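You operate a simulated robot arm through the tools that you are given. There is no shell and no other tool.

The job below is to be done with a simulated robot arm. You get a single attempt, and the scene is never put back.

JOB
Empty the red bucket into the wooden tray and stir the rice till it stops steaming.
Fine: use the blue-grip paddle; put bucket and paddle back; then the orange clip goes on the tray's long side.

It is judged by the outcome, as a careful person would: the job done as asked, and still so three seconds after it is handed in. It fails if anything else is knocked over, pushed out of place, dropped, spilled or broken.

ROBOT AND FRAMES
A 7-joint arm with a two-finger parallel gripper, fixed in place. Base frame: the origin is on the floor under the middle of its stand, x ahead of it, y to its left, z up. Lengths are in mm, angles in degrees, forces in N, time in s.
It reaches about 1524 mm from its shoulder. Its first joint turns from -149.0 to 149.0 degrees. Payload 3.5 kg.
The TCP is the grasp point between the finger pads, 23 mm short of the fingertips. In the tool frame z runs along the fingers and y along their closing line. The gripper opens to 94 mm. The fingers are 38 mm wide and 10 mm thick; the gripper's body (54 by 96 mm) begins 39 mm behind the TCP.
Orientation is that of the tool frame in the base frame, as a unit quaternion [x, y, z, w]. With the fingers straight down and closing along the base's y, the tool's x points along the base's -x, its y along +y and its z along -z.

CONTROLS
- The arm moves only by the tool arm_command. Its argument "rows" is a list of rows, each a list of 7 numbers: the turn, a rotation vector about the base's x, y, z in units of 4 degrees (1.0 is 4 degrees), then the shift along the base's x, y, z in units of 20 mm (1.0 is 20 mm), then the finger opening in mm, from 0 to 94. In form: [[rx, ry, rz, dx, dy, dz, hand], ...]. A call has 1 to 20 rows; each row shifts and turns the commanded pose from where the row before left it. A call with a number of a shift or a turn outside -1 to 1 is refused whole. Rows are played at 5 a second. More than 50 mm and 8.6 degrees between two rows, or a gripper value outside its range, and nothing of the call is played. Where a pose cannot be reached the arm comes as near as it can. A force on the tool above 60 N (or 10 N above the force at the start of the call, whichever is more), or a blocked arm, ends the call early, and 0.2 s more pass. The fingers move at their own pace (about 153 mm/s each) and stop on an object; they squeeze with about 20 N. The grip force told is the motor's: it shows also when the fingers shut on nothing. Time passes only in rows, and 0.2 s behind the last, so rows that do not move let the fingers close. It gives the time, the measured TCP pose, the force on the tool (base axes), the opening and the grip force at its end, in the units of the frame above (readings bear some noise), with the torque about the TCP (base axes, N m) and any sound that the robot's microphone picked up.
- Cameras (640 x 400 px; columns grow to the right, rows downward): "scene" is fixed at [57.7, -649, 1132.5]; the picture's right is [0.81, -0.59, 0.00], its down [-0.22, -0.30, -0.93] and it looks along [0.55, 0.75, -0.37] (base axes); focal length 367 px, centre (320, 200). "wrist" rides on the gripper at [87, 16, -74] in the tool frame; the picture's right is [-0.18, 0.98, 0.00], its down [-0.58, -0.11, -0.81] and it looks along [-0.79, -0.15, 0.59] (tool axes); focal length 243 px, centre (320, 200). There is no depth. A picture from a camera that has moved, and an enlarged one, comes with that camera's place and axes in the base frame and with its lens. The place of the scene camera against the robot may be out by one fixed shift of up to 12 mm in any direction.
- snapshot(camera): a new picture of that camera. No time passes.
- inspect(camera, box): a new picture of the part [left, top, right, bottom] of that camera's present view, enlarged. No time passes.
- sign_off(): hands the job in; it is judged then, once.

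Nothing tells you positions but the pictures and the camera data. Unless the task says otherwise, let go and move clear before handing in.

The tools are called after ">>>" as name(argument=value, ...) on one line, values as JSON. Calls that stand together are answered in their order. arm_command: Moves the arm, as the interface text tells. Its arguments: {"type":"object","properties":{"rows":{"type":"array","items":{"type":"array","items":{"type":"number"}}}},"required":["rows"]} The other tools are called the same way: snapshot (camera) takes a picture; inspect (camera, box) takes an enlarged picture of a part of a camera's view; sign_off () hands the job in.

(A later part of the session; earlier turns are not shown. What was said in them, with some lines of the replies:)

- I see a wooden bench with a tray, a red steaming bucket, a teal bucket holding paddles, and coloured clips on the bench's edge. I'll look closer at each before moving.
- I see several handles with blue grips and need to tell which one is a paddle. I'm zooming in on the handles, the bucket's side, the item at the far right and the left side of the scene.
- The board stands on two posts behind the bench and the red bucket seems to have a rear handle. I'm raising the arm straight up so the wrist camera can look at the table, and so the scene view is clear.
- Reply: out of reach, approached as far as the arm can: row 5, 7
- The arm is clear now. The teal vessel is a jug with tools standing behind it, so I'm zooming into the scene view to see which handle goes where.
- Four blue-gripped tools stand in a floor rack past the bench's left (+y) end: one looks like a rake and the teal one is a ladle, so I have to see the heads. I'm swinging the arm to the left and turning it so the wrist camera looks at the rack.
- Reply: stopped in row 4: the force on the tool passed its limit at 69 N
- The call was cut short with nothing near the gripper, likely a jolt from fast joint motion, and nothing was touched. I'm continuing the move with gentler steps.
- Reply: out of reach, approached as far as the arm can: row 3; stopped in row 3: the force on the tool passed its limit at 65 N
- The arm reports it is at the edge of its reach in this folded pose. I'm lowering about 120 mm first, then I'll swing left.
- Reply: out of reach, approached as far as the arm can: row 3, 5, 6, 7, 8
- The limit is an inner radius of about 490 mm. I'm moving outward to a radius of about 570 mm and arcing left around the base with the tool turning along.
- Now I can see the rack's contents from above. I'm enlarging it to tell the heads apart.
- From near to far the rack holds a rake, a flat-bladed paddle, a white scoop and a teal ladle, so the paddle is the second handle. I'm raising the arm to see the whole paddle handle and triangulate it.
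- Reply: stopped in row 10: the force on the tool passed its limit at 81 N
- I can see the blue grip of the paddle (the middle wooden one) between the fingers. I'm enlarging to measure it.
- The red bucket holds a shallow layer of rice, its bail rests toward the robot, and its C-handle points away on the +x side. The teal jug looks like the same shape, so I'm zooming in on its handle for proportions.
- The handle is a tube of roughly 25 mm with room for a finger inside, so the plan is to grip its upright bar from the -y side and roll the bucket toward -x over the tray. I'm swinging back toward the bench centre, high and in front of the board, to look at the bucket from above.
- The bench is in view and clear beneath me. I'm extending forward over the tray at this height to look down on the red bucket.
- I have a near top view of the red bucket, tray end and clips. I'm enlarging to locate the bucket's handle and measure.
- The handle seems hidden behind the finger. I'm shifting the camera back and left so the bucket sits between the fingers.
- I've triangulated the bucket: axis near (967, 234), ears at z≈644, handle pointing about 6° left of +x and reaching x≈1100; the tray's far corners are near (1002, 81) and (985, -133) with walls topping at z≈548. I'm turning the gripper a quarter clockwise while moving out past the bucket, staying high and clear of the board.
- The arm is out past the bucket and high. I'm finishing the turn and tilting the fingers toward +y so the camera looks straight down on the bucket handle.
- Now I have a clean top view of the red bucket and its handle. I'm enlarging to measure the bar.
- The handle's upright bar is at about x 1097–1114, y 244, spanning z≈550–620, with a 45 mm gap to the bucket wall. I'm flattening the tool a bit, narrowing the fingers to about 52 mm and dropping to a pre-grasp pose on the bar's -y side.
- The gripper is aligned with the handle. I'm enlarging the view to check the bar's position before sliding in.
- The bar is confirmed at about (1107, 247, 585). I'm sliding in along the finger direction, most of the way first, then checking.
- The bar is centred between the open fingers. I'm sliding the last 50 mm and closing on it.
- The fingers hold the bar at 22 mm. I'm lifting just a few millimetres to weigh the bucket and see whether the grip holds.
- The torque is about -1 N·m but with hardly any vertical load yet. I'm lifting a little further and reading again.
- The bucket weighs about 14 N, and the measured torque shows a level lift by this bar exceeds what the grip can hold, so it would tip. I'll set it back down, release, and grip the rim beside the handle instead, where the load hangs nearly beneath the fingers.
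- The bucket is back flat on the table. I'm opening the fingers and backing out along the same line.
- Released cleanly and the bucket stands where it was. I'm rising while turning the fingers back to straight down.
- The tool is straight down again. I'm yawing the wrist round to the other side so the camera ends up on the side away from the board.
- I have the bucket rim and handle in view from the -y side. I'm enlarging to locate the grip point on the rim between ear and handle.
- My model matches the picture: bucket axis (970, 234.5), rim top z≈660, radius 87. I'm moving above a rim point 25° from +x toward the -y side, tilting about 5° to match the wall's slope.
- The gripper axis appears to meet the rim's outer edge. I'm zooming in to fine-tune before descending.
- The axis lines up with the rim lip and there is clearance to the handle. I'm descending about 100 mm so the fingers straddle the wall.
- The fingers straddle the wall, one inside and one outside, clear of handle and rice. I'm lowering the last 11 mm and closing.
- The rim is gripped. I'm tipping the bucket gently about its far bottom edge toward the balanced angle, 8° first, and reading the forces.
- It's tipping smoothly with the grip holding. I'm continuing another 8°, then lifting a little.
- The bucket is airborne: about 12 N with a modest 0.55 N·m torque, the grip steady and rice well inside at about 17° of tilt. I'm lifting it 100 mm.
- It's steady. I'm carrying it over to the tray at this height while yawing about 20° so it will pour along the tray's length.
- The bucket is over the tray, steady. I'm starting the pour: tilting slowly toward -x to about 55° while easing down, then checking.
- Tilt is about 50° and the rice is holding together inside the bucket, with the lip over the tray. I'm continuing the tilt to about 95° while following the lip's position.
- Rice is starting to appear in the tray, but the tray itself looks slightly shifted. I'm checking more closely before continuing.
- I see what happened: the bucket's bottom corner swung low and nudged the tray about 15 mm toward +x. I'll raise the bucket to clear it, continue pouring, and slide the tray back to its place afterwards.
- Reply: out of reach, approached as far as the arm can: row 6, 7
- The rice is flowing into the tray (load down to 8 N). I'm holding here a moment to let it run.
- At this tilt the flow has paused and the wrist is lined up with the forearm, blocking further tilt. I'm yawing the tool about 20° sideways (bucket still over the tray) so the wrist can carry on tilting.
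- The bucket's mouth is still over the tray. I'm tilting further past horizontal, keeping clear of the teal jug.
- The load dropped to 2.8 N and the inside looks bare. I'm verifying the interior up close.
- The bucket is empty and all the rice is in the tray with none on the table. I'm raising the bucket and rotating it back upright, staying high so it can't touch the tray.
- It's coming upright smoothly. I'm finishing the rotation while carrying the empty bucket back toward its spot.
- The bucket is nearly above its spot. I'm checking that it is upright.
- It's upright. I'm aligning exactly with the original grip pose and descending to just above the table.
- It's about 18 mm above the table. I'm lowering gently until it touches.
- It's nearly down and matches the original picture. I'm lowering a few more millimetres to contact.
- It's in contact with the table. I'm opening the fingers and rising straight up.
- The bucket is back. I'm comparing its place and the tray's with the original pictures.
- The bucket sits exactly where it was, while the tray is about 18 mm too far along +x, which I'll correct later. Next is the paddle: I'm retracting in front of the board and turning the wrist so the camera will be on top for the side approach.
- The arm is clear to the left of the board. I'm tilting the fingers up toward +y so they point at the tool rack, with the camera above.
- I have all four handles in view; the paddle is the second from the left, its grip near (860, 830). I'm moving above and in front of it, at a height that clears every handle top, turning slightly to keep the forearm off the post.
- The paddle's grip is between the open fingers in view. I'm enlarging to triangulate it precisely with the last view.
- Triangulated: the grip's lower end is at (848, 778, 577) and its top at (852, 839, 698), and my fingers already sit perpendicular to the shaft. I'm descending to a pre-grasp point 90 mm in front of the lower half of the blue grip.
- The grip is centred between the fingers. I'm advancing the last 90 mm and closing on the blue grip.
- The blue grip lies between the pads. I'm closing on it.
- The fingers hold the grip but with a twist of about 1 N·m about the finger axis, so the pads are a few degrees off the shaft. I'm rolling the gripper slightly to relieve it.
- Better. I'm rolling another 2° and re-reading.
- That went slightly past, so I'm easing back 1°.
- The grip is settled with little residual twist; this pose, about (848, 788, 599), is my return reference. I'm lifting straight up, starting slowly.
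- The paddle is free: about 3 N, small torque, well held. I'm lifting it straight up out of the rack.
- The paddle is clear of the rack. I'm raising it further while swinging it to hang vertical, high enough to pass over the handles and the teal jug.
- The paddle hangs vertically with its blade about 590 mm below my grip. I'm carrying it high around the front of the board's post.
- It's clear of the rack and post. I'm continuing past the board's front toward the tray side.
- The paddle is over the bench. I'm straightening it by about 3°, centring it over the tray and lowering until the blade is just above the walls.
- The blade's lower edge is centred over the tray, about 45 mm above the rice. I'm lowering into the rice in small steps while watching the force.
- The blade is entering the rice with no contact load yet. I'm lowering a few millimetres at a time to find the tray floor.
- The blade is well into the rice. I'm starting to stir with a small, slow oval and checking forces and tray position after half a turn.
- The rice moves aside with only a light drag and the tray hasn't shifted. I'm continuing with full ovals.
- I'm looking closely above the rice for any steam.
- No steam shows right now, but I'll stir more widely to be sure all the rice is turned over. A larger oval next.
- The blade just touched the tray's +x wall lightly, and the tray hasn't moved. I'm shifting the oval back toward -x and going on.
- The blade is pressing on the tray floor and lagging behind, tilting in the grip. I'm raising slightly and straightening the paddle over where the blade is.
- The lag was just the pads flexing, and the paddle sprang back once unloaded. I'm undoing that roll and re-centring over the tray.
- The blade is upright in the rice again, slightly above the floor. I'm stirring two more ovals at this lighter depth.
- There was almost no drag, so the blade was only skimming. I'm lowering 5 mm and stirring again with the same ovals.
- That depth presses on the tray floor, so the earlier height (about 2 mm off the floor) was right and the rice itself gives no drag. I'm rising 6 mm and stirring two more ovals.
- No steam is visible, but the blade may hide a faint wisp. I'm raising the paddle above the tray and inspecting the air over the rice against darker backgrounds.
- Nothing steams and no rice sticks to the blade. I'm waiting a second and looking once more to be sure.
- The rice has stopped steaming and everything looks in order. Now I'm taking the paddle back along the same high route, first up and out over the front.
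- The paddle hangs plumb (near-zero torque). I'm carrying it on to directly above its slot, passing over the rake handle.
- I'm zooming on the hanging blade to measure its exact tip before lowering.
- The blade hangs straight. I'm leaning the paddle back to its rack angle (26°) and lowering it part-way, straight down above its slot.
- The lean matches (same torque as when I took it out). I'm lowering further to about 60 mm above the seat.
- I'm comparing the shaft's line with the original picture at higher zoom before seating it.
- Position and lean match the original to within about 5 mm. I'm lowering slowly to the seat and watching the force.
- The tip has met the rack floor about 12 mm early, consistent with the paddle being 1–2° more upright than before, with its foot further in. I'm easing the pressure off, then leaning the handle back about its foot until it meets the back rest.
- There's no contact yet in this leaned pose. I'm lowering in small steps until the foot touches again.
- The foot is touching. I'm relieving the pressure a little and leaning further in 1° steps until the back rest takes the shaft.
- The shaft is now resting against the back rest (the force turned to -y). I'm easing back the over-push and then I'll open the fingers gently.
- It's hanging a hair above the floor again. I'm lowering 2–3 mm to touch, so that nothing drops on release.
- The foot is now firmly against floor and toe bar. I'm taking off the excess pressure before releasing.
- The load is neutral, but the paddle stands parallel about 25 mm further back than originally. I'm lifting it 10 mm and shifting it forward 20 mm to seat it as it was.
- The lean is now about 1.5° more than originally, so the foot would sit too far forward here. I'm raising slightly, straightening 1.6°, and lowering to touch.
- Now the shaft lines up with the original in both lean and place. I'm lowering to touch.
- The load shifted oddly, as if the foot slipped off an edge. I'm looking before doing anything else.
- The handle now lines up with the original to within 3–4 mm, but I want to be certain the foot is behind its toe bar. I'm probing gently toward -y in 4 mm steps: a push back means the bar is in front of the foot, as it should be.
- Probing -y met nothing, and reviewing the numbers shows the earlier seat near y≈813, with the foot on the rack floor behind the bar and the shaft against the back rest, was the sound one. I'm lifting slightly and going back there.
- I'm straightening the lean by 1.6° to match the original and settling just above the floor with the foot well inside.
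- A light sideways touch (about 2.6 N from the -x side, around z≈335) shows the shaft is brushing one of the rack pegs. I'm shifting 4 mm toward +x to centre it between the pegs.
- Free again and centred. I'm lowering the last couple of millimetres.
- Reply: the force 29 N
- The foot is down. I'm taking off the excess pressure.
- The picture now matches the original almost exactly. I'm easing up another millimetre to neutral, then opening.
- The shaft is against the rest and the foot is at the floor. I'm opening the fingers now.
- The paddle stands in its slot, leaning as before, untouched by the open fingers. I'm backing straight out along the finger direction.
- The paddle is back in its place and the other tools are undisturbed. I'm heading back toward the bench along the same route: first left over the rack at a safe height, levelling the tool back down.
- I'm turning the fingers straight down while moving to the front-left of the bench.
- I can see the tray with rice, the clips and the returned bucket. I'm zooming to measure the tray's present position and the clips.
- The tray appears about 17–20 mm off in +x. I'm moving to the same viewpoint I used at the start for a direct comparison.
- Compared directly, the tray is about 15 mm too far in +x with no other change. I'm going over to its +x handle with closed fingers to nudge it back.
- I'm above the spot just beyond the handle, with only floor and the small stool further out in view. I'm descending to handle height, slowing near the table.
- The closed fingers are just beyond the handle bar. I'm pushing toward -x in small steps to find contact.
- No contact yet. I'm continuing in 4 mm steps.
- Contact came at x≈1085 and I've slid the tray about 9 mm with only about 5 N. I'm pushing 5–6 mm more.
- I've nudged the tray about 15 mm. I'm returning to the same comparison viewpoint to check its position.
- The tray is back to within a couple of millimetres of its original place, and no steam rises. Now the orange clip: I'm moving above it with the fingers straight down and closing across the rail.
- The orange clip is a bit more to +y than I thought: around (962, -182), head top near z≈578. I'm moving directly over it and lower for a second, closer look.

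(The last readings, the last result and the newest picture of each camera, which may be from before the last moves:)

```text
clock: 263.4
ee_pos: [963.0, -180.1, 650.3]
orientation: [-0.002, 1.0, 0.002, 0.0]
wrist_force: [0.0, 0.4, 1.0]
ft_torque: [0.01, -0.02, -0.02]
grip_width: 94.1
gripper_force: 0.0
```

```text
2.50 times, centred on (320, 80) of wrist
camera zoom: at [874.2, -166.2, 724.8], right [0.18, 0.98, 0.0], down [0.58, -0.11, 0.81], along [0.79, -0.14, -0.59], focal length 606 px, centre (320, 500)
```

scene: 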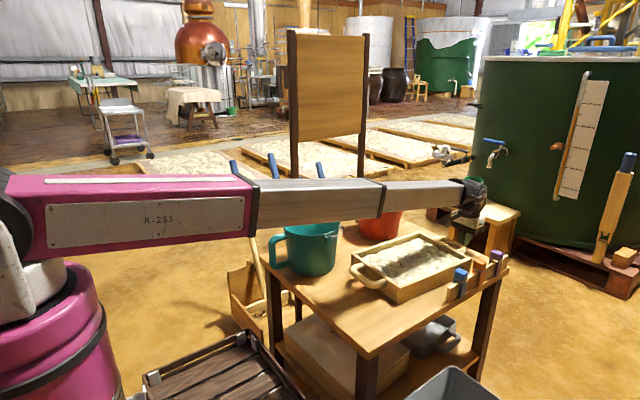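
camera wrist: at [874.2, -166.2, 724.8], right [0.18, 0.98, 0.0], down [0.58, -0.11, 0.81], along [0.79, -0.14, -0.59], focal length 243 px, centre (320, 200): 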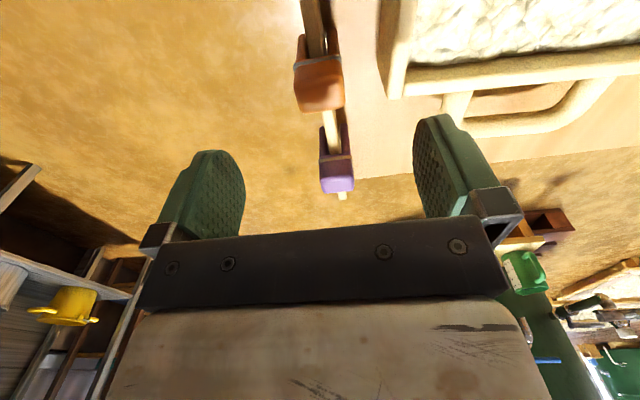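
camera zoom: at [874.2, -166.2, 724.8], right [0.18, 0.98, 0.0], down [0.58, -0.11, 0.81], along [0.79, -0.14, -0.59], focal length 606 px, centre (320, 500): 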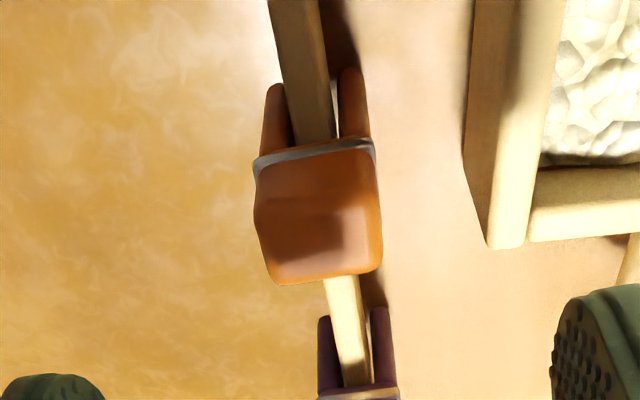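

The clip's head is centred at about (961, -182), about 32 mm wide across the rail. I'm narrowing the fingers to 54 mm and descending around the head.

>>> arm_command(rows=[[0, 0, 0, -0.1, -0.1, 0, 54], [0, 0, 0, 0, 0, 0, 54], [0, 0, 0, 0, 0, -0.8, 54], [0, 0, 0, 0, 0, -0.8, 54], [0, 0, 0, 0, 0, -0.8, 54], [0, 0, 0, 0, 0, 0, 54]])

>>> snapshot(camera="wrist")

>>> inspect(camera="scene", box=[430, 215, 530, 300])

```text
clock: 264.8
ee_pos: [959.3, -183.7, 602.0]
orientation: [-0.003, 1.0, 0.001, 0.0]
wrist_force: [-0.1, -0.1, -0.2]
ft_torque: [-0.01, 0.03, -0.01]
grip_width: 53.9
gripper_force: 0.2
```

```text
taken
camera wrist: at [872.1, -168.4, 676.4], right [0.18, 0.98, 0.0], down [0.58, -0.11, 0.81], along [0.79, -0.14, -0.59], focal length 243 px, centre (320, 200)
```

wrist: 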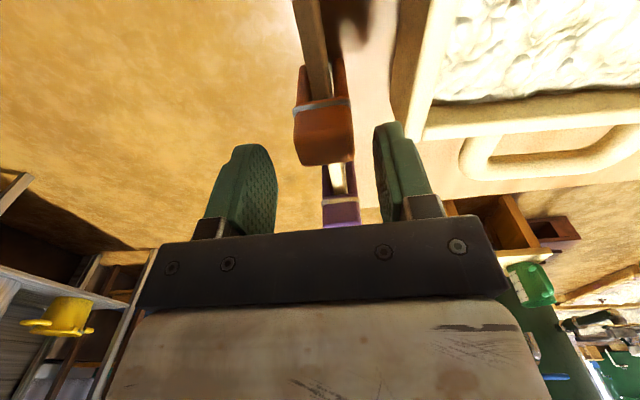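

```text
4.71 times, centred on (480, 258) of scene
camera zoom: at [57.7, -649.0, 1132.5], right [0.81, -0.59, 0.0], down [-0.22, -0.3, -0.93], along [0.55, 0.75, -0.37], focal length 1726 px, centre (-433, -71)
```

zoom: 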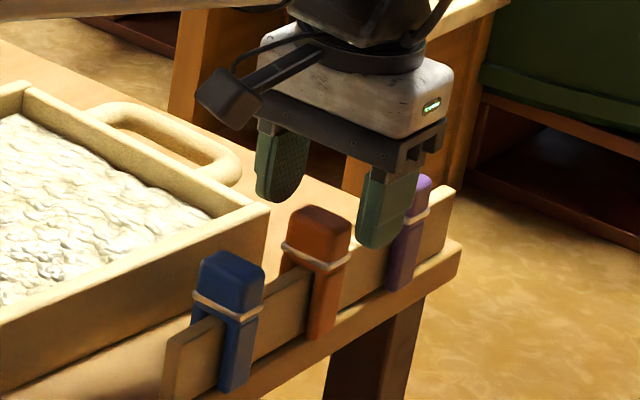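

The head is centred between the fingers to within 2–3 mm. I'm correcting that and descending the last 37 mm, then closing.

>>> arm_command(rows=[[0, 0, 0, 0, 0.1, 0, 54], [0, 0, 0, 0, 0, -0.6, 54], [0, 0, 0, 0, 0, -0.6, 54], [0, 0, 0, 0, 0, -0.6, 54], [0, 0, 0, 0, 0, 0, 54]])

>>> inspect(camera="scene", box=[430, 215, 530, 300])

>>> snapshot(camera="wrist")

```text
clock: 266.0
ee_pos: [959.6, -180.9, 566.7]
orientation: [-0.002, 1.0, 0.002, 0.001]
wrist_force: [-0.8, -0.2, -1.0]
ft_torque: [0.01, -0.02, -0.04]
grip_width: 54.1
gripper_force: 0.0
```

```text
4.71 times, centred on (480, 258) of scene
camera zoom: at [57.7, -649.0, 1132.5], right [0.81, -0.59, 0.0], down [-0.22, -0.3, -0.93], along [0.55, 0.75, -0.37], focal length 1726 px, centre (-433, -71)
```

zoom: 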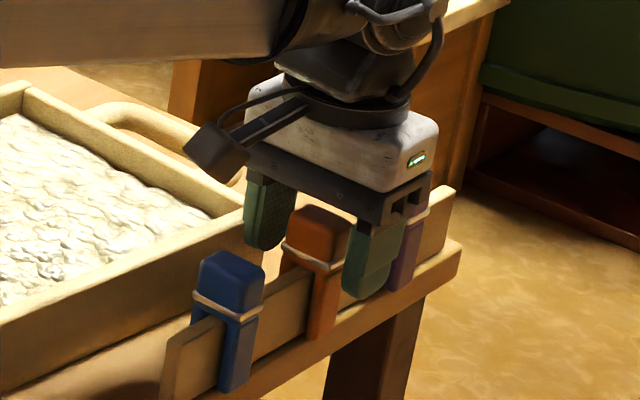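

```text
taken
camera wrist: at [872.3, -166.1, 640.8], right [0.18, 0.98, 0.0], down [0.58, -0.11, 0.81], along [0.79, -0.14, -0.59], focal length 243 px, centre (320, 200)
```

wrist: 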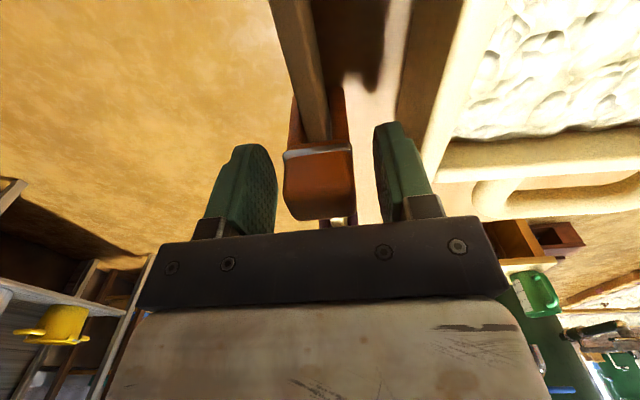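

The head sits between the pads. I'm closing on it.

>>> arm_command(rows=[[0, 0, 0, 0, 0, 0, 40], [0, 0, 0, 0, 0, 0, 25], [0, 0, 0, 0, 0, 0, 15], [0, 0, 0, 0, 0, 0, 15]])

>>> inspect(camera="scene", box=[430, 215, 530, 300])

```text
clock: 267.0
ee_pos: [959.5, -180.7, 566.4]
orientation: [-0.003, 1.0, 0.002, -0.001]
wrist_force: [0.5, -0.1, -0.4]
ft_torque: [0.0, 0.01, 0.02]
grip_width: 31.4
gripper_force: 19.8
```

```text
4.71 times, centred on (480, 258) of scene
camera zoom: at [57.7, -649.0, 1132.5], right [0.81, -0.59, 0.0], down [-0.22, -0.3, -0.93], along [0.55, 0.75, -0.37], focal length 1726 px, centre (-433, -71)
```

zoom: 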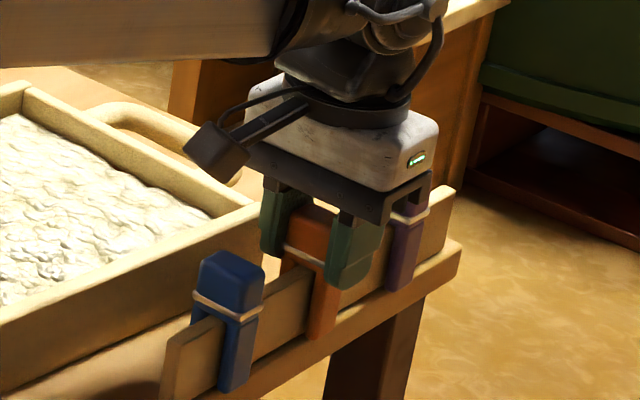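

It's held, though the head seems to sit toward the pads' -x edge. I'm re-centring the grip by about 7 mm for a sturdier hold.

>>> arm_command(rows=[[0, 0, 0, 0, 0, 0, 45], [0, 0, 0, 0, 0, 0, 52], [0, 0, 0, -0.35, 0, 0, 52], [0, 0, 0, 0, 0, 0, 52]])

>>> inspect(camera="wrist", box=[240, 120, 420, 240])

>>> inspect(camera="scene", box=[450, 235, 510, 285])

```text
clock: 268.0
ee_pos: [952.5, -181.6, 566.0]
orientation: [-0.002, 1.0, 0.002, 0.0]
wrist_force: [0.6, -0.3, 0.1]
ft_torque: [-0.02, 0.01, 0.02]
grip_width: 52.1
gripper_force: 0.1
```

```text
3.33 times, centred on (330, 180) of wrist
camera zoom: at [865.1, -166.2, 640.7], right [0.18, 0.98, 0.0], down [0.58, -0.11, 0.81], along [0.79, -0.14, -0.59], focal length 809 px, centre (287, 267)
```

zoom: 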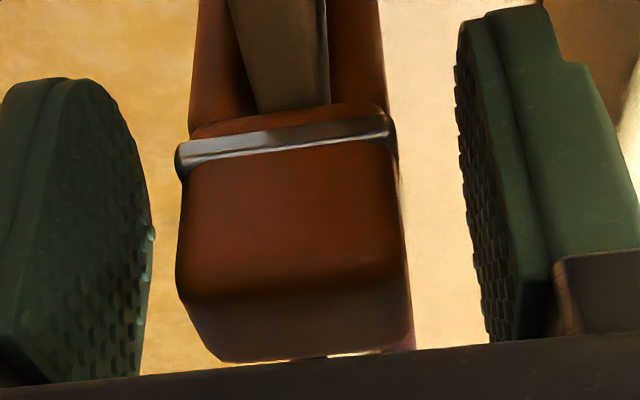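

```text
8.00 times, centred on (480, 260) of scene
camera zoom: at [57.7, -649.0, 1132.5], right [0.81, -0.59, 0.0], down [-0.22, -0.3, -0.93], along [0.55, 0.75, -0.37], focal length 2934 px, centre (-960, -280)
```

zoom: 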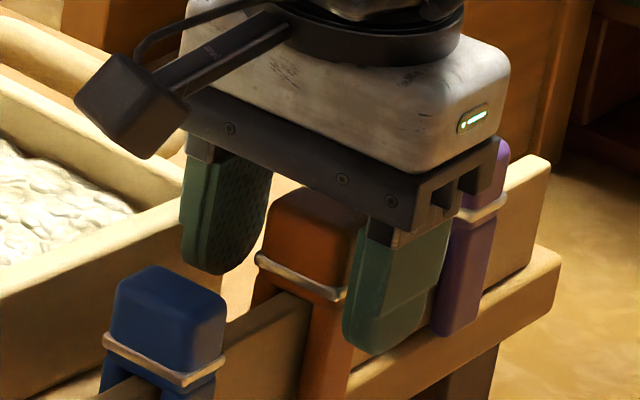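

The wrist view says the head spans x≈948–968, so the centre is about 958. I'm moving 5 mm back and closing.

>>> arm_command(rows=[[0, 0, 0, 0.25, -0.05, 0, 52], [0, 0, 0, 0, 0, 0, 40], [0, 0, 0, 0, 0, 0, 25], [0, 0, 0, 0, 0, 0, 15], [0, 0, 0, 0, 0, 0, 15]])

```text
clock: 269.2
ee_pos: [958.2, -181.8, 567.4]
orientation: [-0.002, 1.0, 0.001, 0.0]
wrist_force: [-0.2, -0.3, -1.2]
ft_torque: [0.0, -0.02, 0.01]
grip_width: 31.6
gripper_force: 20.1
```

Firm grip, no side load. I'm lifting the clip off the rail slowly.

>>> arm_command(rows=[[0, 0, 0, 0, 0, 0.15, 15], [0, 0, 0, 0, 0, 0.2, 15], [0, 0, 0, 0, 0, 0.2, 15], [0, 0, 0, 0, 0, 0, 15]])

>>> inspect(camera="scene", box=[450, 225, 510, 290])

```text
clock: 270.2
ee_pos: [956.9, -182.4, 577.8]
orientation: [-0.002, 1.0, 0.002, 0.0]
wrist_force: [-0.2, 0.5, -1.1]
ft_torque: [0.01, 0.0, 0.04]
grip_width: 31.6
gripper_force: 20.2
```

```text
6.15 times, centred on (480, 258) of scene
camera zoom: at [57.7, -649.0, 1132.5], right [0.81, -0.59, 0.0], down [-0.22, -0.3, -0.93], along [0.55, 0.75, -0.37], focal length 2257 px, centre (-665, -154)
```

zoom: 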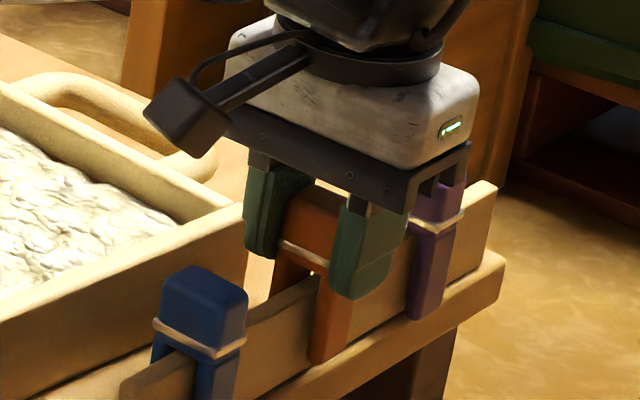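

The clip is coming off cleanly. I'm lifting it well clear and carrying it over the middle of the tray's near long side, yawing about 5° to match the tray.

>>> arm_command(rows=[[0, 0, 0, 0, 0, 0.5, 15], [0, 0, 0, 0, 0, 0.8, 15], [0, 0, 0, 0, 0, 1, 15], [0, 0, 0, 0, 0, 1, 15], [0, 0, 0, 0, 0, 1, 15], [0, 0, -0.2, 0, 0.3, 0.8, 15], [0, 0, -0.3, -0.5, 0.5, 0, 15], [0, 0, -0.3, -0.9, 0.5, 0, 15], [0, 0, -0.37, -1, 0.5, 0, 15], [0, 0, 0, -1, 0.5, 0, 15], [0, 0, 0, -1, 0.5, 0, 15], [0, 0, 0, -1, 0.4, 0, 15], [0, 0, 0, -0.6, 0.18, 0, 15], [0, 0, 0, 0, 0, 0, 15]])

>>> snapshot(camera="wrist")

>>> inspect(camera="wrist", box=[220, 0, 420, 220])

>>> snapshot(camera="scene")

```text
clock: 273.2
ee_pos: [836.7, -114.8, 679.6]
orientation: [0.039, 0.999, 0.001, 0.0]
wrist_force: [-0.6, -0.1, 0.6]
ft_torque: [0.01, 0.01, 0.02]
grip_width: 31.4
gripper_force: 20.3
```

```text
taken
camera wrist: at [751.3, -92.9, 753.6], right [0.26, 0.97, 0.0], down [0.57, -0.16, 0.81], along [0.78, -0.21, -0.59], focal length 243 px, centre (320, 200)
```

wrist: 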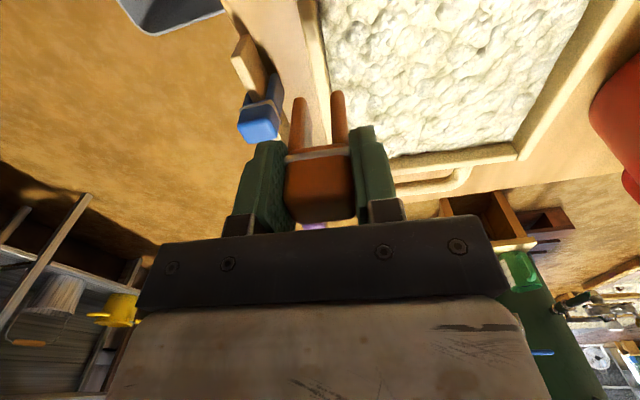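

```text
1.82 times, centred on (320, 110) of wrist
camera zoom: at [751.3, -92.9, 753.6], right [0.26, 0.97, 0.0], down [0.57, -0.16, 0.81], along [0.78, -0.21, -0.59], focal length 441 px, centre (320, 364)
```

zoom: 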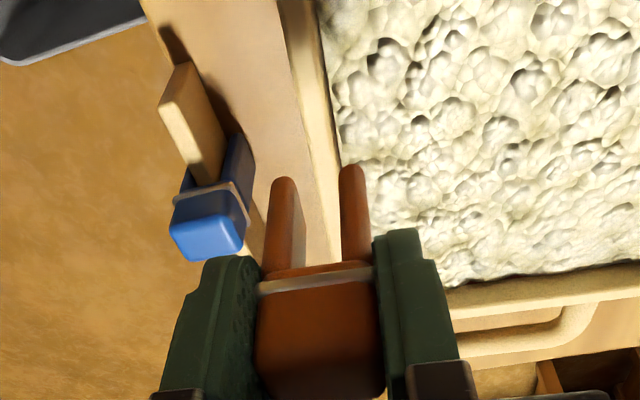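

```text
taken
```

scene: 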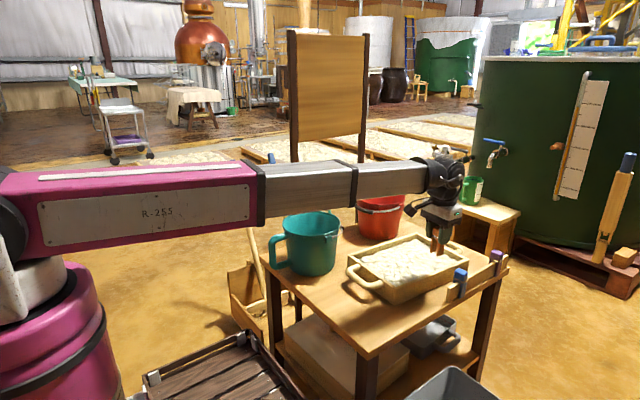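

The clip is held upright with legs down, straddling the wall in view. I'm zooming in to align it laterally over the wall.

>>> inspect(camera="wrist", box=[280, 10, 370, 150])

```text
2.86 times, centred on (325, 80) of wrist
camera zoom: at [751.3, -92.9, 753.6], right [0.26, 0.97, 0.0], down [0.57, -0.16, 0.81], along [0.78, -0.21, -0.59], focal length 693 px, centre (306, 543)
```

zoom: 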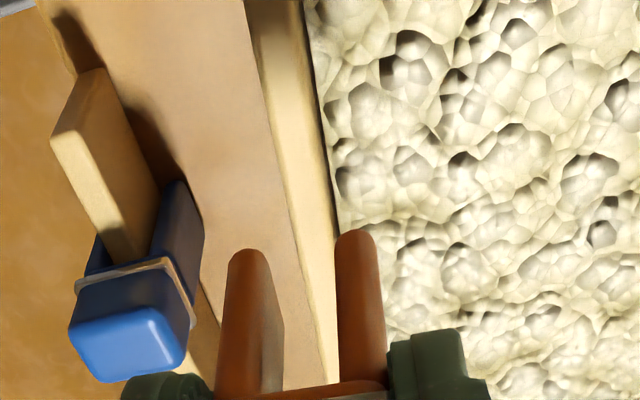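

The slot and wall are aligned to within about 1 mm. I'm lowering to just above the wall and checking again.

>>> arm_command(rows=[[0, 0, 0, 0, -0.03, -0.5, 15], [0, 0, 0, 0, 0, -0.8, 15], [0, 0, 0, 0, 0, -0.8, 15], [0, 0, 0, 0, 0, -0.5, 15], [0, 0, 0, 0, 0, 0, 15]])

>>> inspect(camera="wrist", box=[270, 10, 370, 150])

>>> inspect(camera="scene", box=[390, 200, 490, 300])

```text
clock: 274.4
ee_pos: [837.2, -116.0, 626.3]
orientation: [0.038, 0.999, 0.002, 0.001]
wrist_force: [0.3, 0.9, -0.2]
ft_torque: [0.04, -0.02, 0.04]
grip_width: 31.3
gripper_force: 20.7
```

```text
2.86 times, centred on (320, 80) of wrist
camera zoom: at [751.4, -93.3, 701.7], right [0.26, 0.97, 0.0], down [0.57, -0.16, 0.81], along [0.78, -0.21, -0.59], focal length 693 px, centre (320, 543)
```

zoom: 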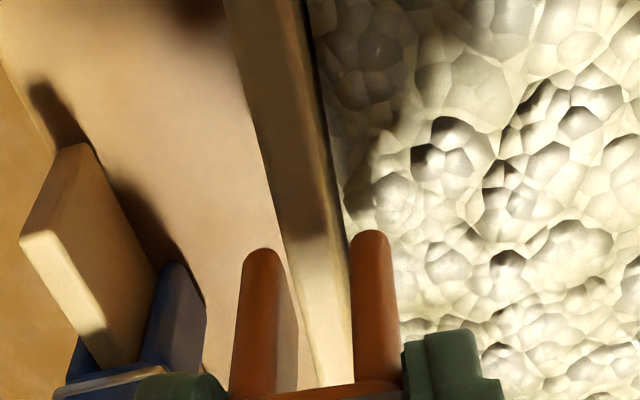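

```text
4.00 times, centred on (440, 250) of scene
camera zoom: at [57.7, -649.0, 1132.5], right [0.81, -0.59, 0.0], down [-0.22, -0.3, -0.93], along [0.55, 0.75, -0.37], focal length 1467 px, centre (-160, 0)
```

zoom: 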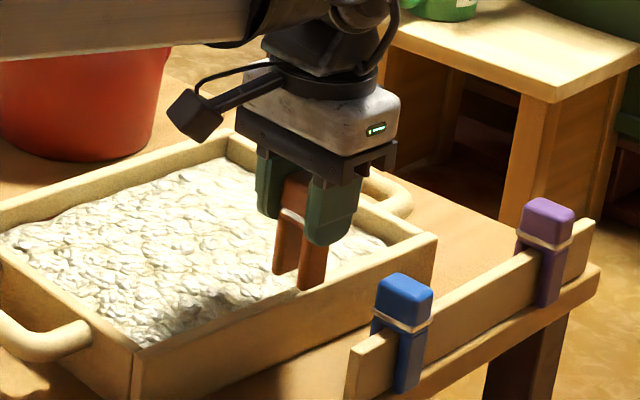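

The legs straddle the wall and the fit is snug. I'm zooming tighter on the leg tips for fine alignment.

>>> inspect(camera="wrist", box=[295, 70, 355, 140])

```text
5.71 times, centred on (325, 105) of wrist
camera zoom: at [751.4, -93.3, 701.7], right [0.26, 0.97, 0.0], down [0.57, -0.16, 0.81], along [0.78, -0.21, -0.59], focal length 1386 px, centre (291, 743)
```

zoom: 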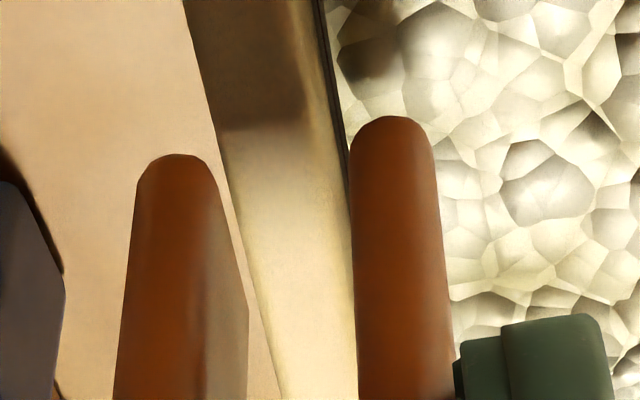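

The slot needs to go about 1.6 mm toward -y to sit exactly over the wall. I'm adjusting and lowering gently while watching the forces.

>>> arm_command(rows=[[0, 0, 0, 0, -0.08, 0, 15], [0, 0, 0, 0, 0, -0.3, 15], [0, 0, 0, 0, 0, 0, 15]])

>>> inspect(camera="wrist", box=[295, 70, 355, 140])

```text
clock: 275.2
ee_pos: [837.2, -117.2, 621.8]
orientation: [0.038, 0.999, 0.001, 0.001]
wrist_force: [-0.6, -0.2, -0.1]
ft_torque: [-0.03, 0.02, -0.02]
grip_width: 31.2
gripper_force: 19.8
```

```text
5.71 times, centred on (325, 105) of wrist
camera zoom: at [751.7, -95.0, 695.9], right [0.26, 0.97, 0.0], down [0.57, -0.16, 0.81], along [0.78, -0.21, -0.59], focal length 1386 px, centre (291, 743)
```

zoom: 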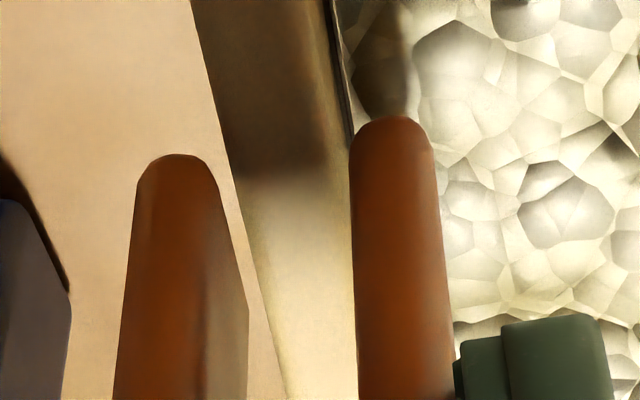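

Aligned to within about half a millimetre. I'm lowering in small steps.

>>> arm_command(rows=[[0, 0, 0, 0, 0, -0.2, 15], [0, 0, 0, 0, 0, -0.2, 15], [0, 0, 0, 0, 0, 0, 15]])

>>> arm_command(rows=[[0, 0, 0, 0, 0, -0.2, 15], [0, 0, 0, 0, 0, 0, 15]])

>>> inspect(camera="wrist", box=[295, 70, 355, 140])

```text
clock: 276.0
ee_pos: [837.0, -116.0, 612.1]
orientation: [0.039, 0.999, 0.002, 0.0]
wrist_force: [-0.6, 0.3, 0.5]
ft_torque: [0.01, -0.01, 0.0]
grip_width: 31.4
gripper_force: 19.6
```

```text
clock: 276.6
ee_pos: [837.5, -118.0, 608.5]
orientation: [0.039, 0.999, 0.001, 0.0]
wrist_force: [-0.2, -0.8, 0.0]
ft_torque: [0.02, -0.01, 0.0]
grip_width: 31.2
gripper_force: 19.8
```

```text
5.71 times, centred on (325, 105) of wrist
camera zoom: at [751.4, -94.6, 684.0], right [0.26, 0.97, 0.0], down [0.57, -0.16, 0.81], along [0.78, -0.21, -0.59], focal length 1386 px, centre (291, 743)
```

zoom: 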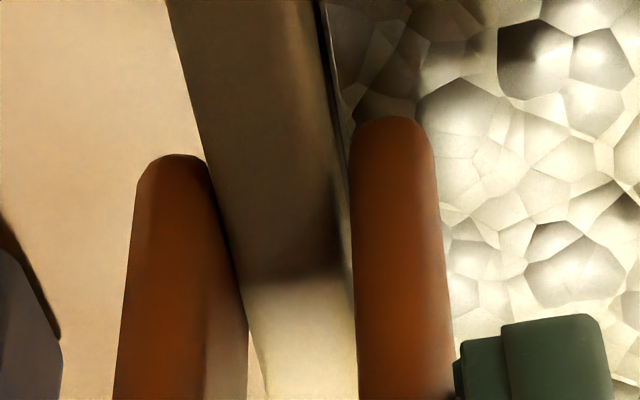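

The tips are at the wall's top. I'm shifting a final 0.6 mm toward -y and continuing down slowly.

>>> arm_command(rows=[[0, 0, 0, 0, -0.035, 0, 15], [0, 0, 0, 0, 0, -0.15, 15], [0, 0, 0, 0, 0, 0, 15]])

>>> arm_command(rows=[[0, 0, 0, 0, 0, -0.15, 15], [0, 0, 0, 0, 0, 0, 15]])

>>> inspect(camera="wrist", box=[295, 70, 355, 140])

```text
clock: 277.4
ee_pos: [837.8, -117.7, 606.4]
orientation: [0.038, 0.999, 0.001, 0.0]
wrist_force: [0.5, 0.6, -0.1]
ft_torque: [0.01, -0.02, -0.01]
grip_width: 31.6
gripper_force: 20.1
```

```text
clock: 278.0
ee_pos: [836.8, -118.2, 603.3]
orientation: [0.038, 0.999, 0.001, 0.0]
wrist_force: [1.1, -0.2, 0.1]
ft_torque: [0.01, 0.01, 0.0]
grip_width: 31.4
gripper_force: 19.9
```

```text
5.71 times, centred on (325, 105) of wrist
camera zoom: at [751.5, -95.4, 678.0], right [0.26, 0.97, 0.0], down [0.57, -0.16, 0.81], along [0.78, -0.21, -0.59], focal length 1386 px, centre (291, 743)
```

zoom: 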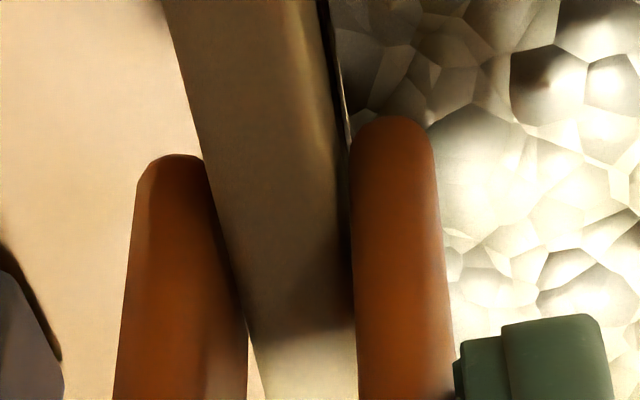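

No resistance: the legs are sliding down both sides of the wall. I'm continuing down.

>>> arm_command(rows=[[0, 0, 0, 0, 0, -0.2, 15], [0, 0, 0, 0, 0, -0.2, 15], [0, 0, 0, 0, 0, 0, 15]])

>>> arm_command(rows=[[0, 0, 0, 0, 0, -0.2, 15], [0, 0, 0, 0, 0, -0.2, 15], [0, 0, 0, 0, 0, 0, 15]])

>>> inspect(camera="scene", box=[390, 200, 490, 300])

```text
clock: 278.8
ee_pos: [837.0, -117.5, 595.3]
orientation: [0.038, 0.999, 0.003, 0.001]
wrist_force: [-0.8, 0.6, -0.3]
ft_torque: [0.02, 0.01, 0.0]
grip_width: 31.5
gripper_force: 19.5
```

```text
clock: 279.6
ee_pos: [837.5, -118.2, 587.7]
orientation: [0.039, 0.999, 0.001, 0.0]
wrist_force: [0.1, 0.0, -1.5]
ft_torque: [-0.02, 0.0, -0.02]
grip_width: 31.4
gripper_force: 20.3
```

```text
4.00 times, centred on (440, 250) of scene
camera zoom: at [57.7, -649.0, 1132.5], right [0.81, -0.59, 0.0], down [-0.22, -0.3, -0.93], along [0.55, 0.75, -0.37], focal length 1467 px, centre (-160, 0)
```

zoom: 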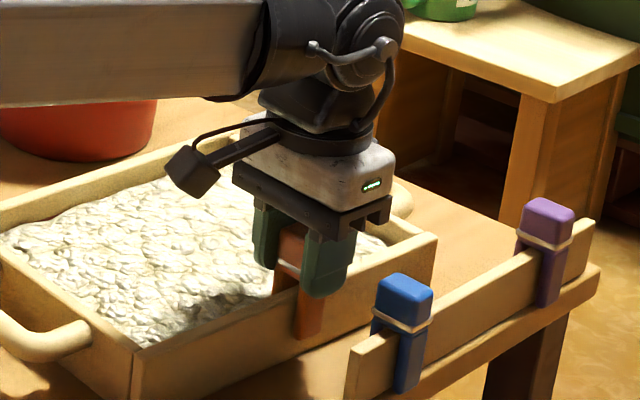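

The outer leg is outside the wall and the inner leg inside. I'm continuing until it seats.

>>> arm_command(rows=[[0, 0, 0, 0, 0, -0.2, 15], [0, 0, 0, 0, 0, -0.15, 15], [0, 0, 0, 0, 0, 0, 15]])

>>> arm_command(rows=[[0, 0, 0, 0, 0, -0.15, 15], [0, 0, 0, 0, 0, 0, 15]])

>>> arm_command(rows=[[0, 0, 0, 0, 0, -0.15, 15], [0, 0, 0, 0, 0, 0, 15]])

```text
clock: 280.4
ee_pos: [837.2, -117.1, 580.2]
orientation: [0.039, 0.999, 0.002, 0.0]
wrist_force: [-0.1, -0.1, 0.0]
ft_torque: [0.04, -0.02, 0.0]
grip_width: 31.4
gripper_force: 20.3
```

```text
clock: 281.0
ee_pos: [837.0, -117.4, 577.5]
orientation: [0.038, 0.999, 0.002, 0.0]
wrist_force: [0.2, 0.2, -0.7]
ft_torque: [0.03, 0.02, -0.02]
grip_width: 31.5
gripper_force: 20.2
```

```text
clock: 281.6
ee_pos: [838.3, -118.1, 574.5]
orientation: [0.039, 0.999, 0.002, 0.002]
wrist_force: [0.2, -1.2, 18.8]
ft_torque: [0.12, -0.09, -0.03]
grip_width: 31.4
gripper_force: 19.5
```

It's seated on the wall top (19 N). I'm checking the view before letting go.

>>> inspect(camera="scene", box=[400, 220, 480, 290])

>>> inspect(camera="wrist", box=[260, 60, 400, 230])

```text
5.71 times, centred on (440, 255) of scene
camera zoom: at [57.7, -649.0, 1132.5], right [0.81, -0.59, 0.0], down [-0.22, -0.3, -0.93], along [0.55, 0.75, -0.37], focal length 2096 px, centre (-366, -114)
```

zoom: 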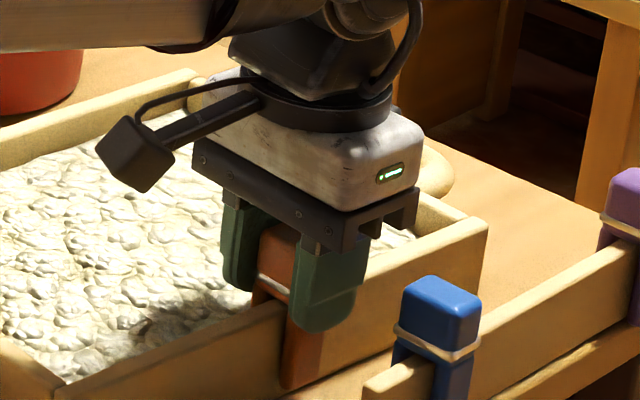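

```text
2.35 times, centred on (330, 145) of wrist
camera zoom: at [751.4, -95.8, 649.6], right [0.26, 0.97, 0.0], down [0.57, -0.16, 0.81], along [0.78, -0.21, -0.59], focal length 571 px, centre (296, 329)
```

zoom: 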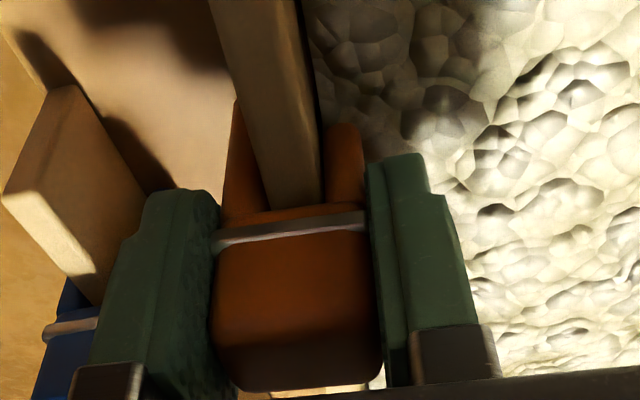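

The clip is fully down over the wall. I'm easing the pressure, opening the fingers and rising straight up.

>>> arm_command(rows=[[0, 0, 0, 0, 0, 0.05, 15], [0, 0, 0, 0, 0, 0, 36], [0, 0, 0, 0, 0, 0, 44], [0, 0, 0, 0, 0, 0, 48], [0, 0, 0, 0, 0, 0.3, 48], [0, 0, 0, 0, 0, 0.6, 48], [0, 0, 0, 0, 0, 1, 48], [0, 0, 0, 0, 0, 1, 48], [0, 0, 0, 0, 0, 1, 48], [0, 0, 0, 0, 0, 1, 48], [0, 0, 0, 0, 0, 1, 48], [0, 0, 0, 0, 0, 1, 48], [0, 0, 0, 0, 0, 1, 48], [0, 0, 0, 0, 0, 1, 48]])

>>> snapshot(camera="wrist")

>>> inspect(camera="scene", box=[330, 200, 510, 320])

```text
clock: 284.6
ee_pos: [837.3, -117.6, 753.1]
orientation: [0.037, 0.999, 0.002, 0.0]
wrist_force: [0.7, 0.1, 0.0]
ft_torque: [-0.01, 0.03, -0.02]
grip_width: 47.9
gripper_force: 0.0
```

```text
taken
camera wrist: at [751.5, -95.7, 827.5], right [0.26, 0.97, 0.0], down [0.57, -0.16, 0.81], along [0.78, -0.21, -0.59], focal length 243 px, centre (320, 200)
```

wrist: 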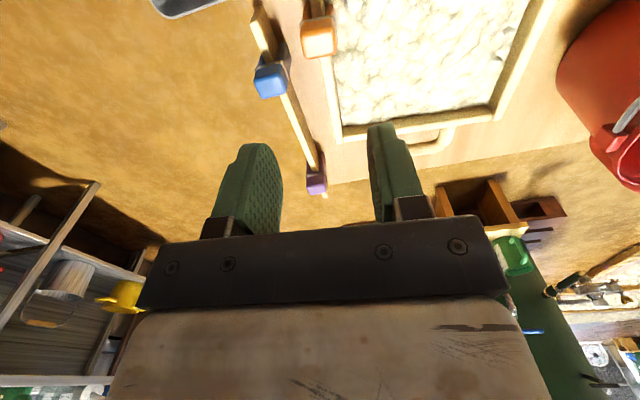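

```text
3.33 times, centred on (420, 260) of scene
camera zoom: at [57.7, -649.0, 1132.5], right [0.81, -0.59, 0.0], down [-0.22, -0.3, -0.93], along [0.55, 0.75, -0.37], focal length 1223 px, centre (-13, 0)
```

zoom: 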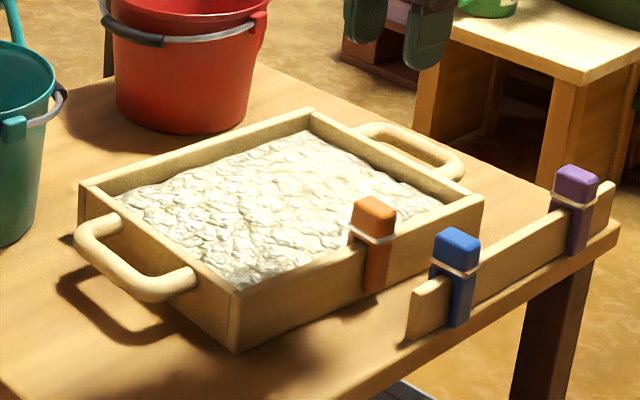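

The orange clip is firmly on the tray's long side, the rice lies level, and nothing steams. I'm retracting the arm clear of the bench and will look over the rack on the way.

>>> arm_command(rows=[[0, 0, 0, 0, 0, 1, 94], [0, 0, 0, -0.5, 0, 1, 94], [0, 0, 0, -1, 0.1, 1, 94], [0, 0, 0, -1, 0.2, 0.5, 94], [0, 0, 0, -1, 0.3, 0, 94], [0, 0, 0.3, -1, 0.4, 0, 94], [0, 0, 0.5, -1, 0.5, 0, 94], [0, 0, 0.5, -1, 0.6, 0, 94], [0, 0, 0.5, -1, 0.7, 0, 94], [0, 0, 0.5, -1, 0.8, 0, 94], [0, 0, 0.5, -1, 0.9, 0, 94], [0, 0, 0.5, -1, 1, 0, 94], [0, 0, 0.5, -0.8, 1, 0, 94], [0, 0, 0.5, -0.7, 1, 0, 94], [0, 0, 0.5, -0.5, 1, 0, 94], [0, 0, 0.5, -0.4, 1, 0, 94], [0, 0, 0.5, -0.3, 1, 0, 94], [0, 0, 0.5, -0.3, 1, 0, 94], [0, 0, 0.5, -0.3, 1, 0, 94], [0, 0, 0.5, -0.3, 1, 0, 94]])

>>> arm_command(rows=[[0, 0, 0.7, -0.4, 1, 0, 94], [0, 0, 0.7, -0.5, 1, 0, 94], [0, 0, 0.7, -0.6, 1, 0, 94], [0, 0, 0.7, -0.6, 1, 0, 94], [0, 0, 0.7, -0.7, 1, 0, 94], [0, 0, 0.7, -0.7, 1, 0, 94], [0, 0, 0.7, -0.8, 1, 0, 94], [0, 0, 0.7, -0.8, 1, 0, 94], [0, 0, 0.5, -0.8, 1, 0, 94], [0, 0, 0.3, -0.5, 0.5, 0, 94], [0, 0, 0, 0, 0, 0, 94]])

>>> snapshot(camera="wrist")

>>> snapshot(camera="scene")

```text
clock: 288.8
ee_pos: [555.2, 152.3, 823.3]
orientation: [-0.215, 0.977, 0.002, -0.001]
wrist_force: [0.1, -0.3, -0.2]
ft_torque: [-0.03, 0.01, 0.0]
grip_width: 94.0
gripper_force: 0.0
```

```text
clock: 291.2
ee_pos: [426.8, 342.4, 824.0]
orientation: [-0.425, 0.905, 0.001, -0.001]
wrist_force: [-0.3, -0.2, -0.1]
ft_torque: [-0.01, 0.01, -0.02]
grip_width: 93.7
gripper_force: 0.1
```

```text
taken
camera wrist: at [358.7, 285.4, 898.4], right [-0.64, 0.77, 0.0], down [0.46, 0.38, 0.81], along [0.62, 0.52, -0.59], focal length 243 px, centre (320, 200)
```

wrist: 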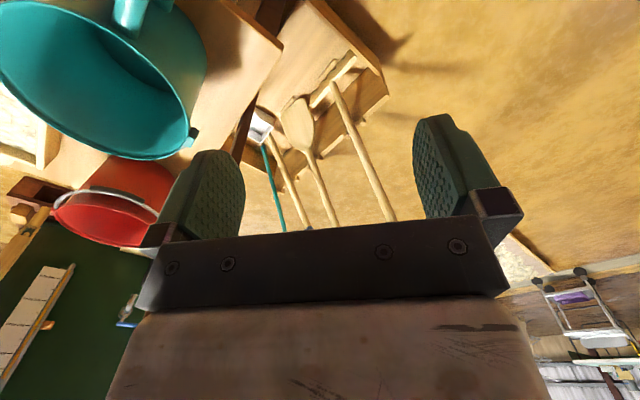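

```text
taken
```

scene: 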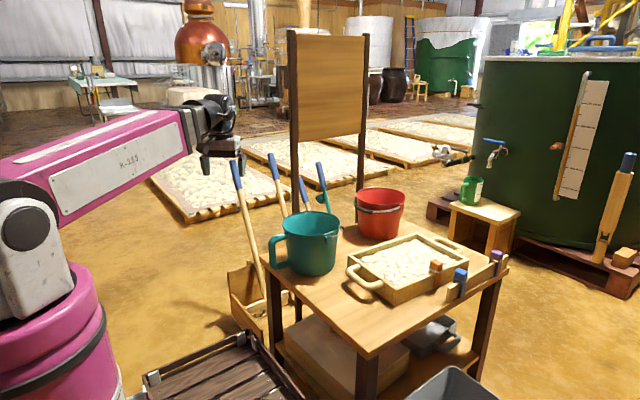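

I can see the rack with all four tools standing in it. I'm zooming in on the paddle's foot and the bench for a last check.

>>> inspect(camera="wrist", box=[240, 30, 400, 140])

>>> inspect(camera="scene", box=[225, 145, 345, 225])

>>> inspect(camera="scene", box=[330, 170, 510, 320])

>>> inspect(camera="wrist", box=[250, 100, 370, 230])

```text
3.64 times, centred on (320, 85) of wrist
camera zoom: at [358.7, 285.4, 898.4], right [-0.64, 0.77, 0.0], down [0.46, 0.38, 0.81], along [0.62, 0.52, -0.59], focal length 882 px, centre (320, 618)
```

zoom: 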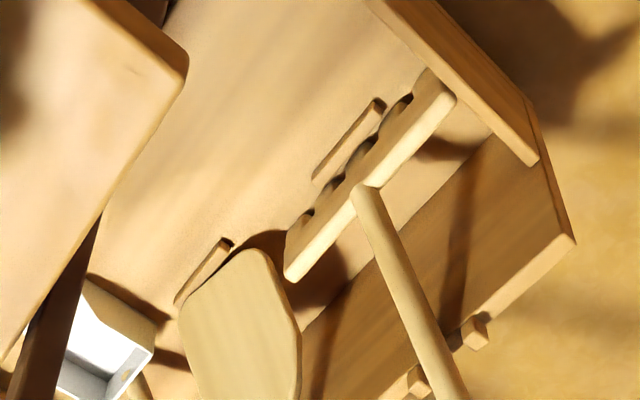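

```text
5.00 times, centred on (285, 185) of scene
camera zoom: at [57.7, -649.0, 1132.5], right [0.81, -0.59, 0.0], down [-0.22, -0.3, -0.93], along [0.55, 0.75, -0.37], focal length 1834 px, centre (495, 275)
```

zoom: 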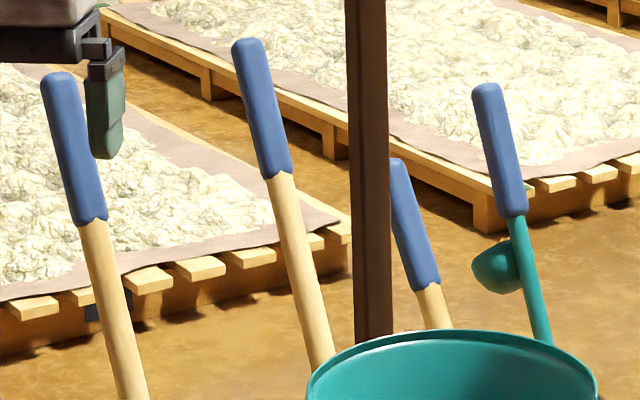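

```text
2.67 times, centred on (420, 245) of scene
camera zoom: at [57.7, -649.0, 1132.5], right [0.81, -0.59, 0.0], down [-0.22, -0.3, -0.93], along [0.55, 0.75, -0.37], focal length 978 px, centre (53, 80)
```

zoom: 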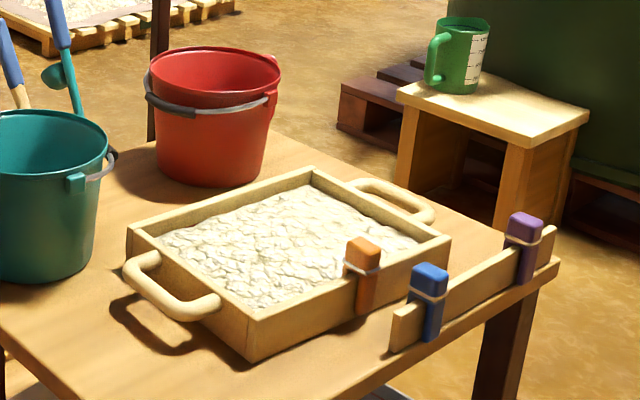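

```text
3.08 times, centred on (310, 165) of wrist
camera zoom: at [358.7, 285.4, 898.4], right [-0.64, 0.77, 0.0], down [0.46, 0.38, 0.81], along [0.62, 0.52, -0.59], focal length 746 px, centre (351, 308)
```

zoom: 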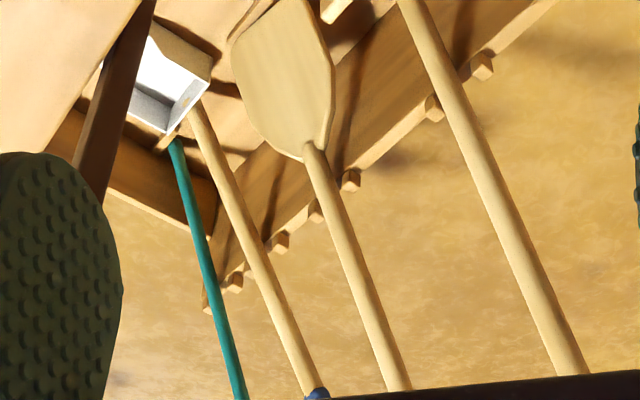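

The paddle stands behind its toe bar between the pegs, and the bucket is in its place. The tray is full and not steaming, and the orange clip is on its long side. The arm is clear and empty, so I'm handing the job in.

>>> sign_off()

```text
The job is handed in.
```

The job is done and handed in. The rice is in the wooden tray and no longer steams, and the bucket and paddle are back. The orange clip is on the tray's long side, the one nearest the rail.

- **Rice:** the bucket looked empty inside after pouring, and I saw no rice on the table. I stirred with the blue-grip paddle until no steam showed, with the blade both in and out of the rice.
- **Bucket:** it stands where it started, matching the first pictures.
- **Paddle:** it took several tries to seat. It now stands behind its toe bar between the pegs, leaning as before, within a few millimetres of its first position.
- **Tray:** while I was pouring, the bucket's bottom edge pushed the tray about 15 mm along the bench. I slid it back, and it now matches its original place to within about 2 mm.
- **Clip:** it is pushed fully down over the wall, near the middle of that side.

At first I tried to lift the bucket by its side handle, but it tipped slightly. I set it down and gripped the rim instead, and nothing spilled.
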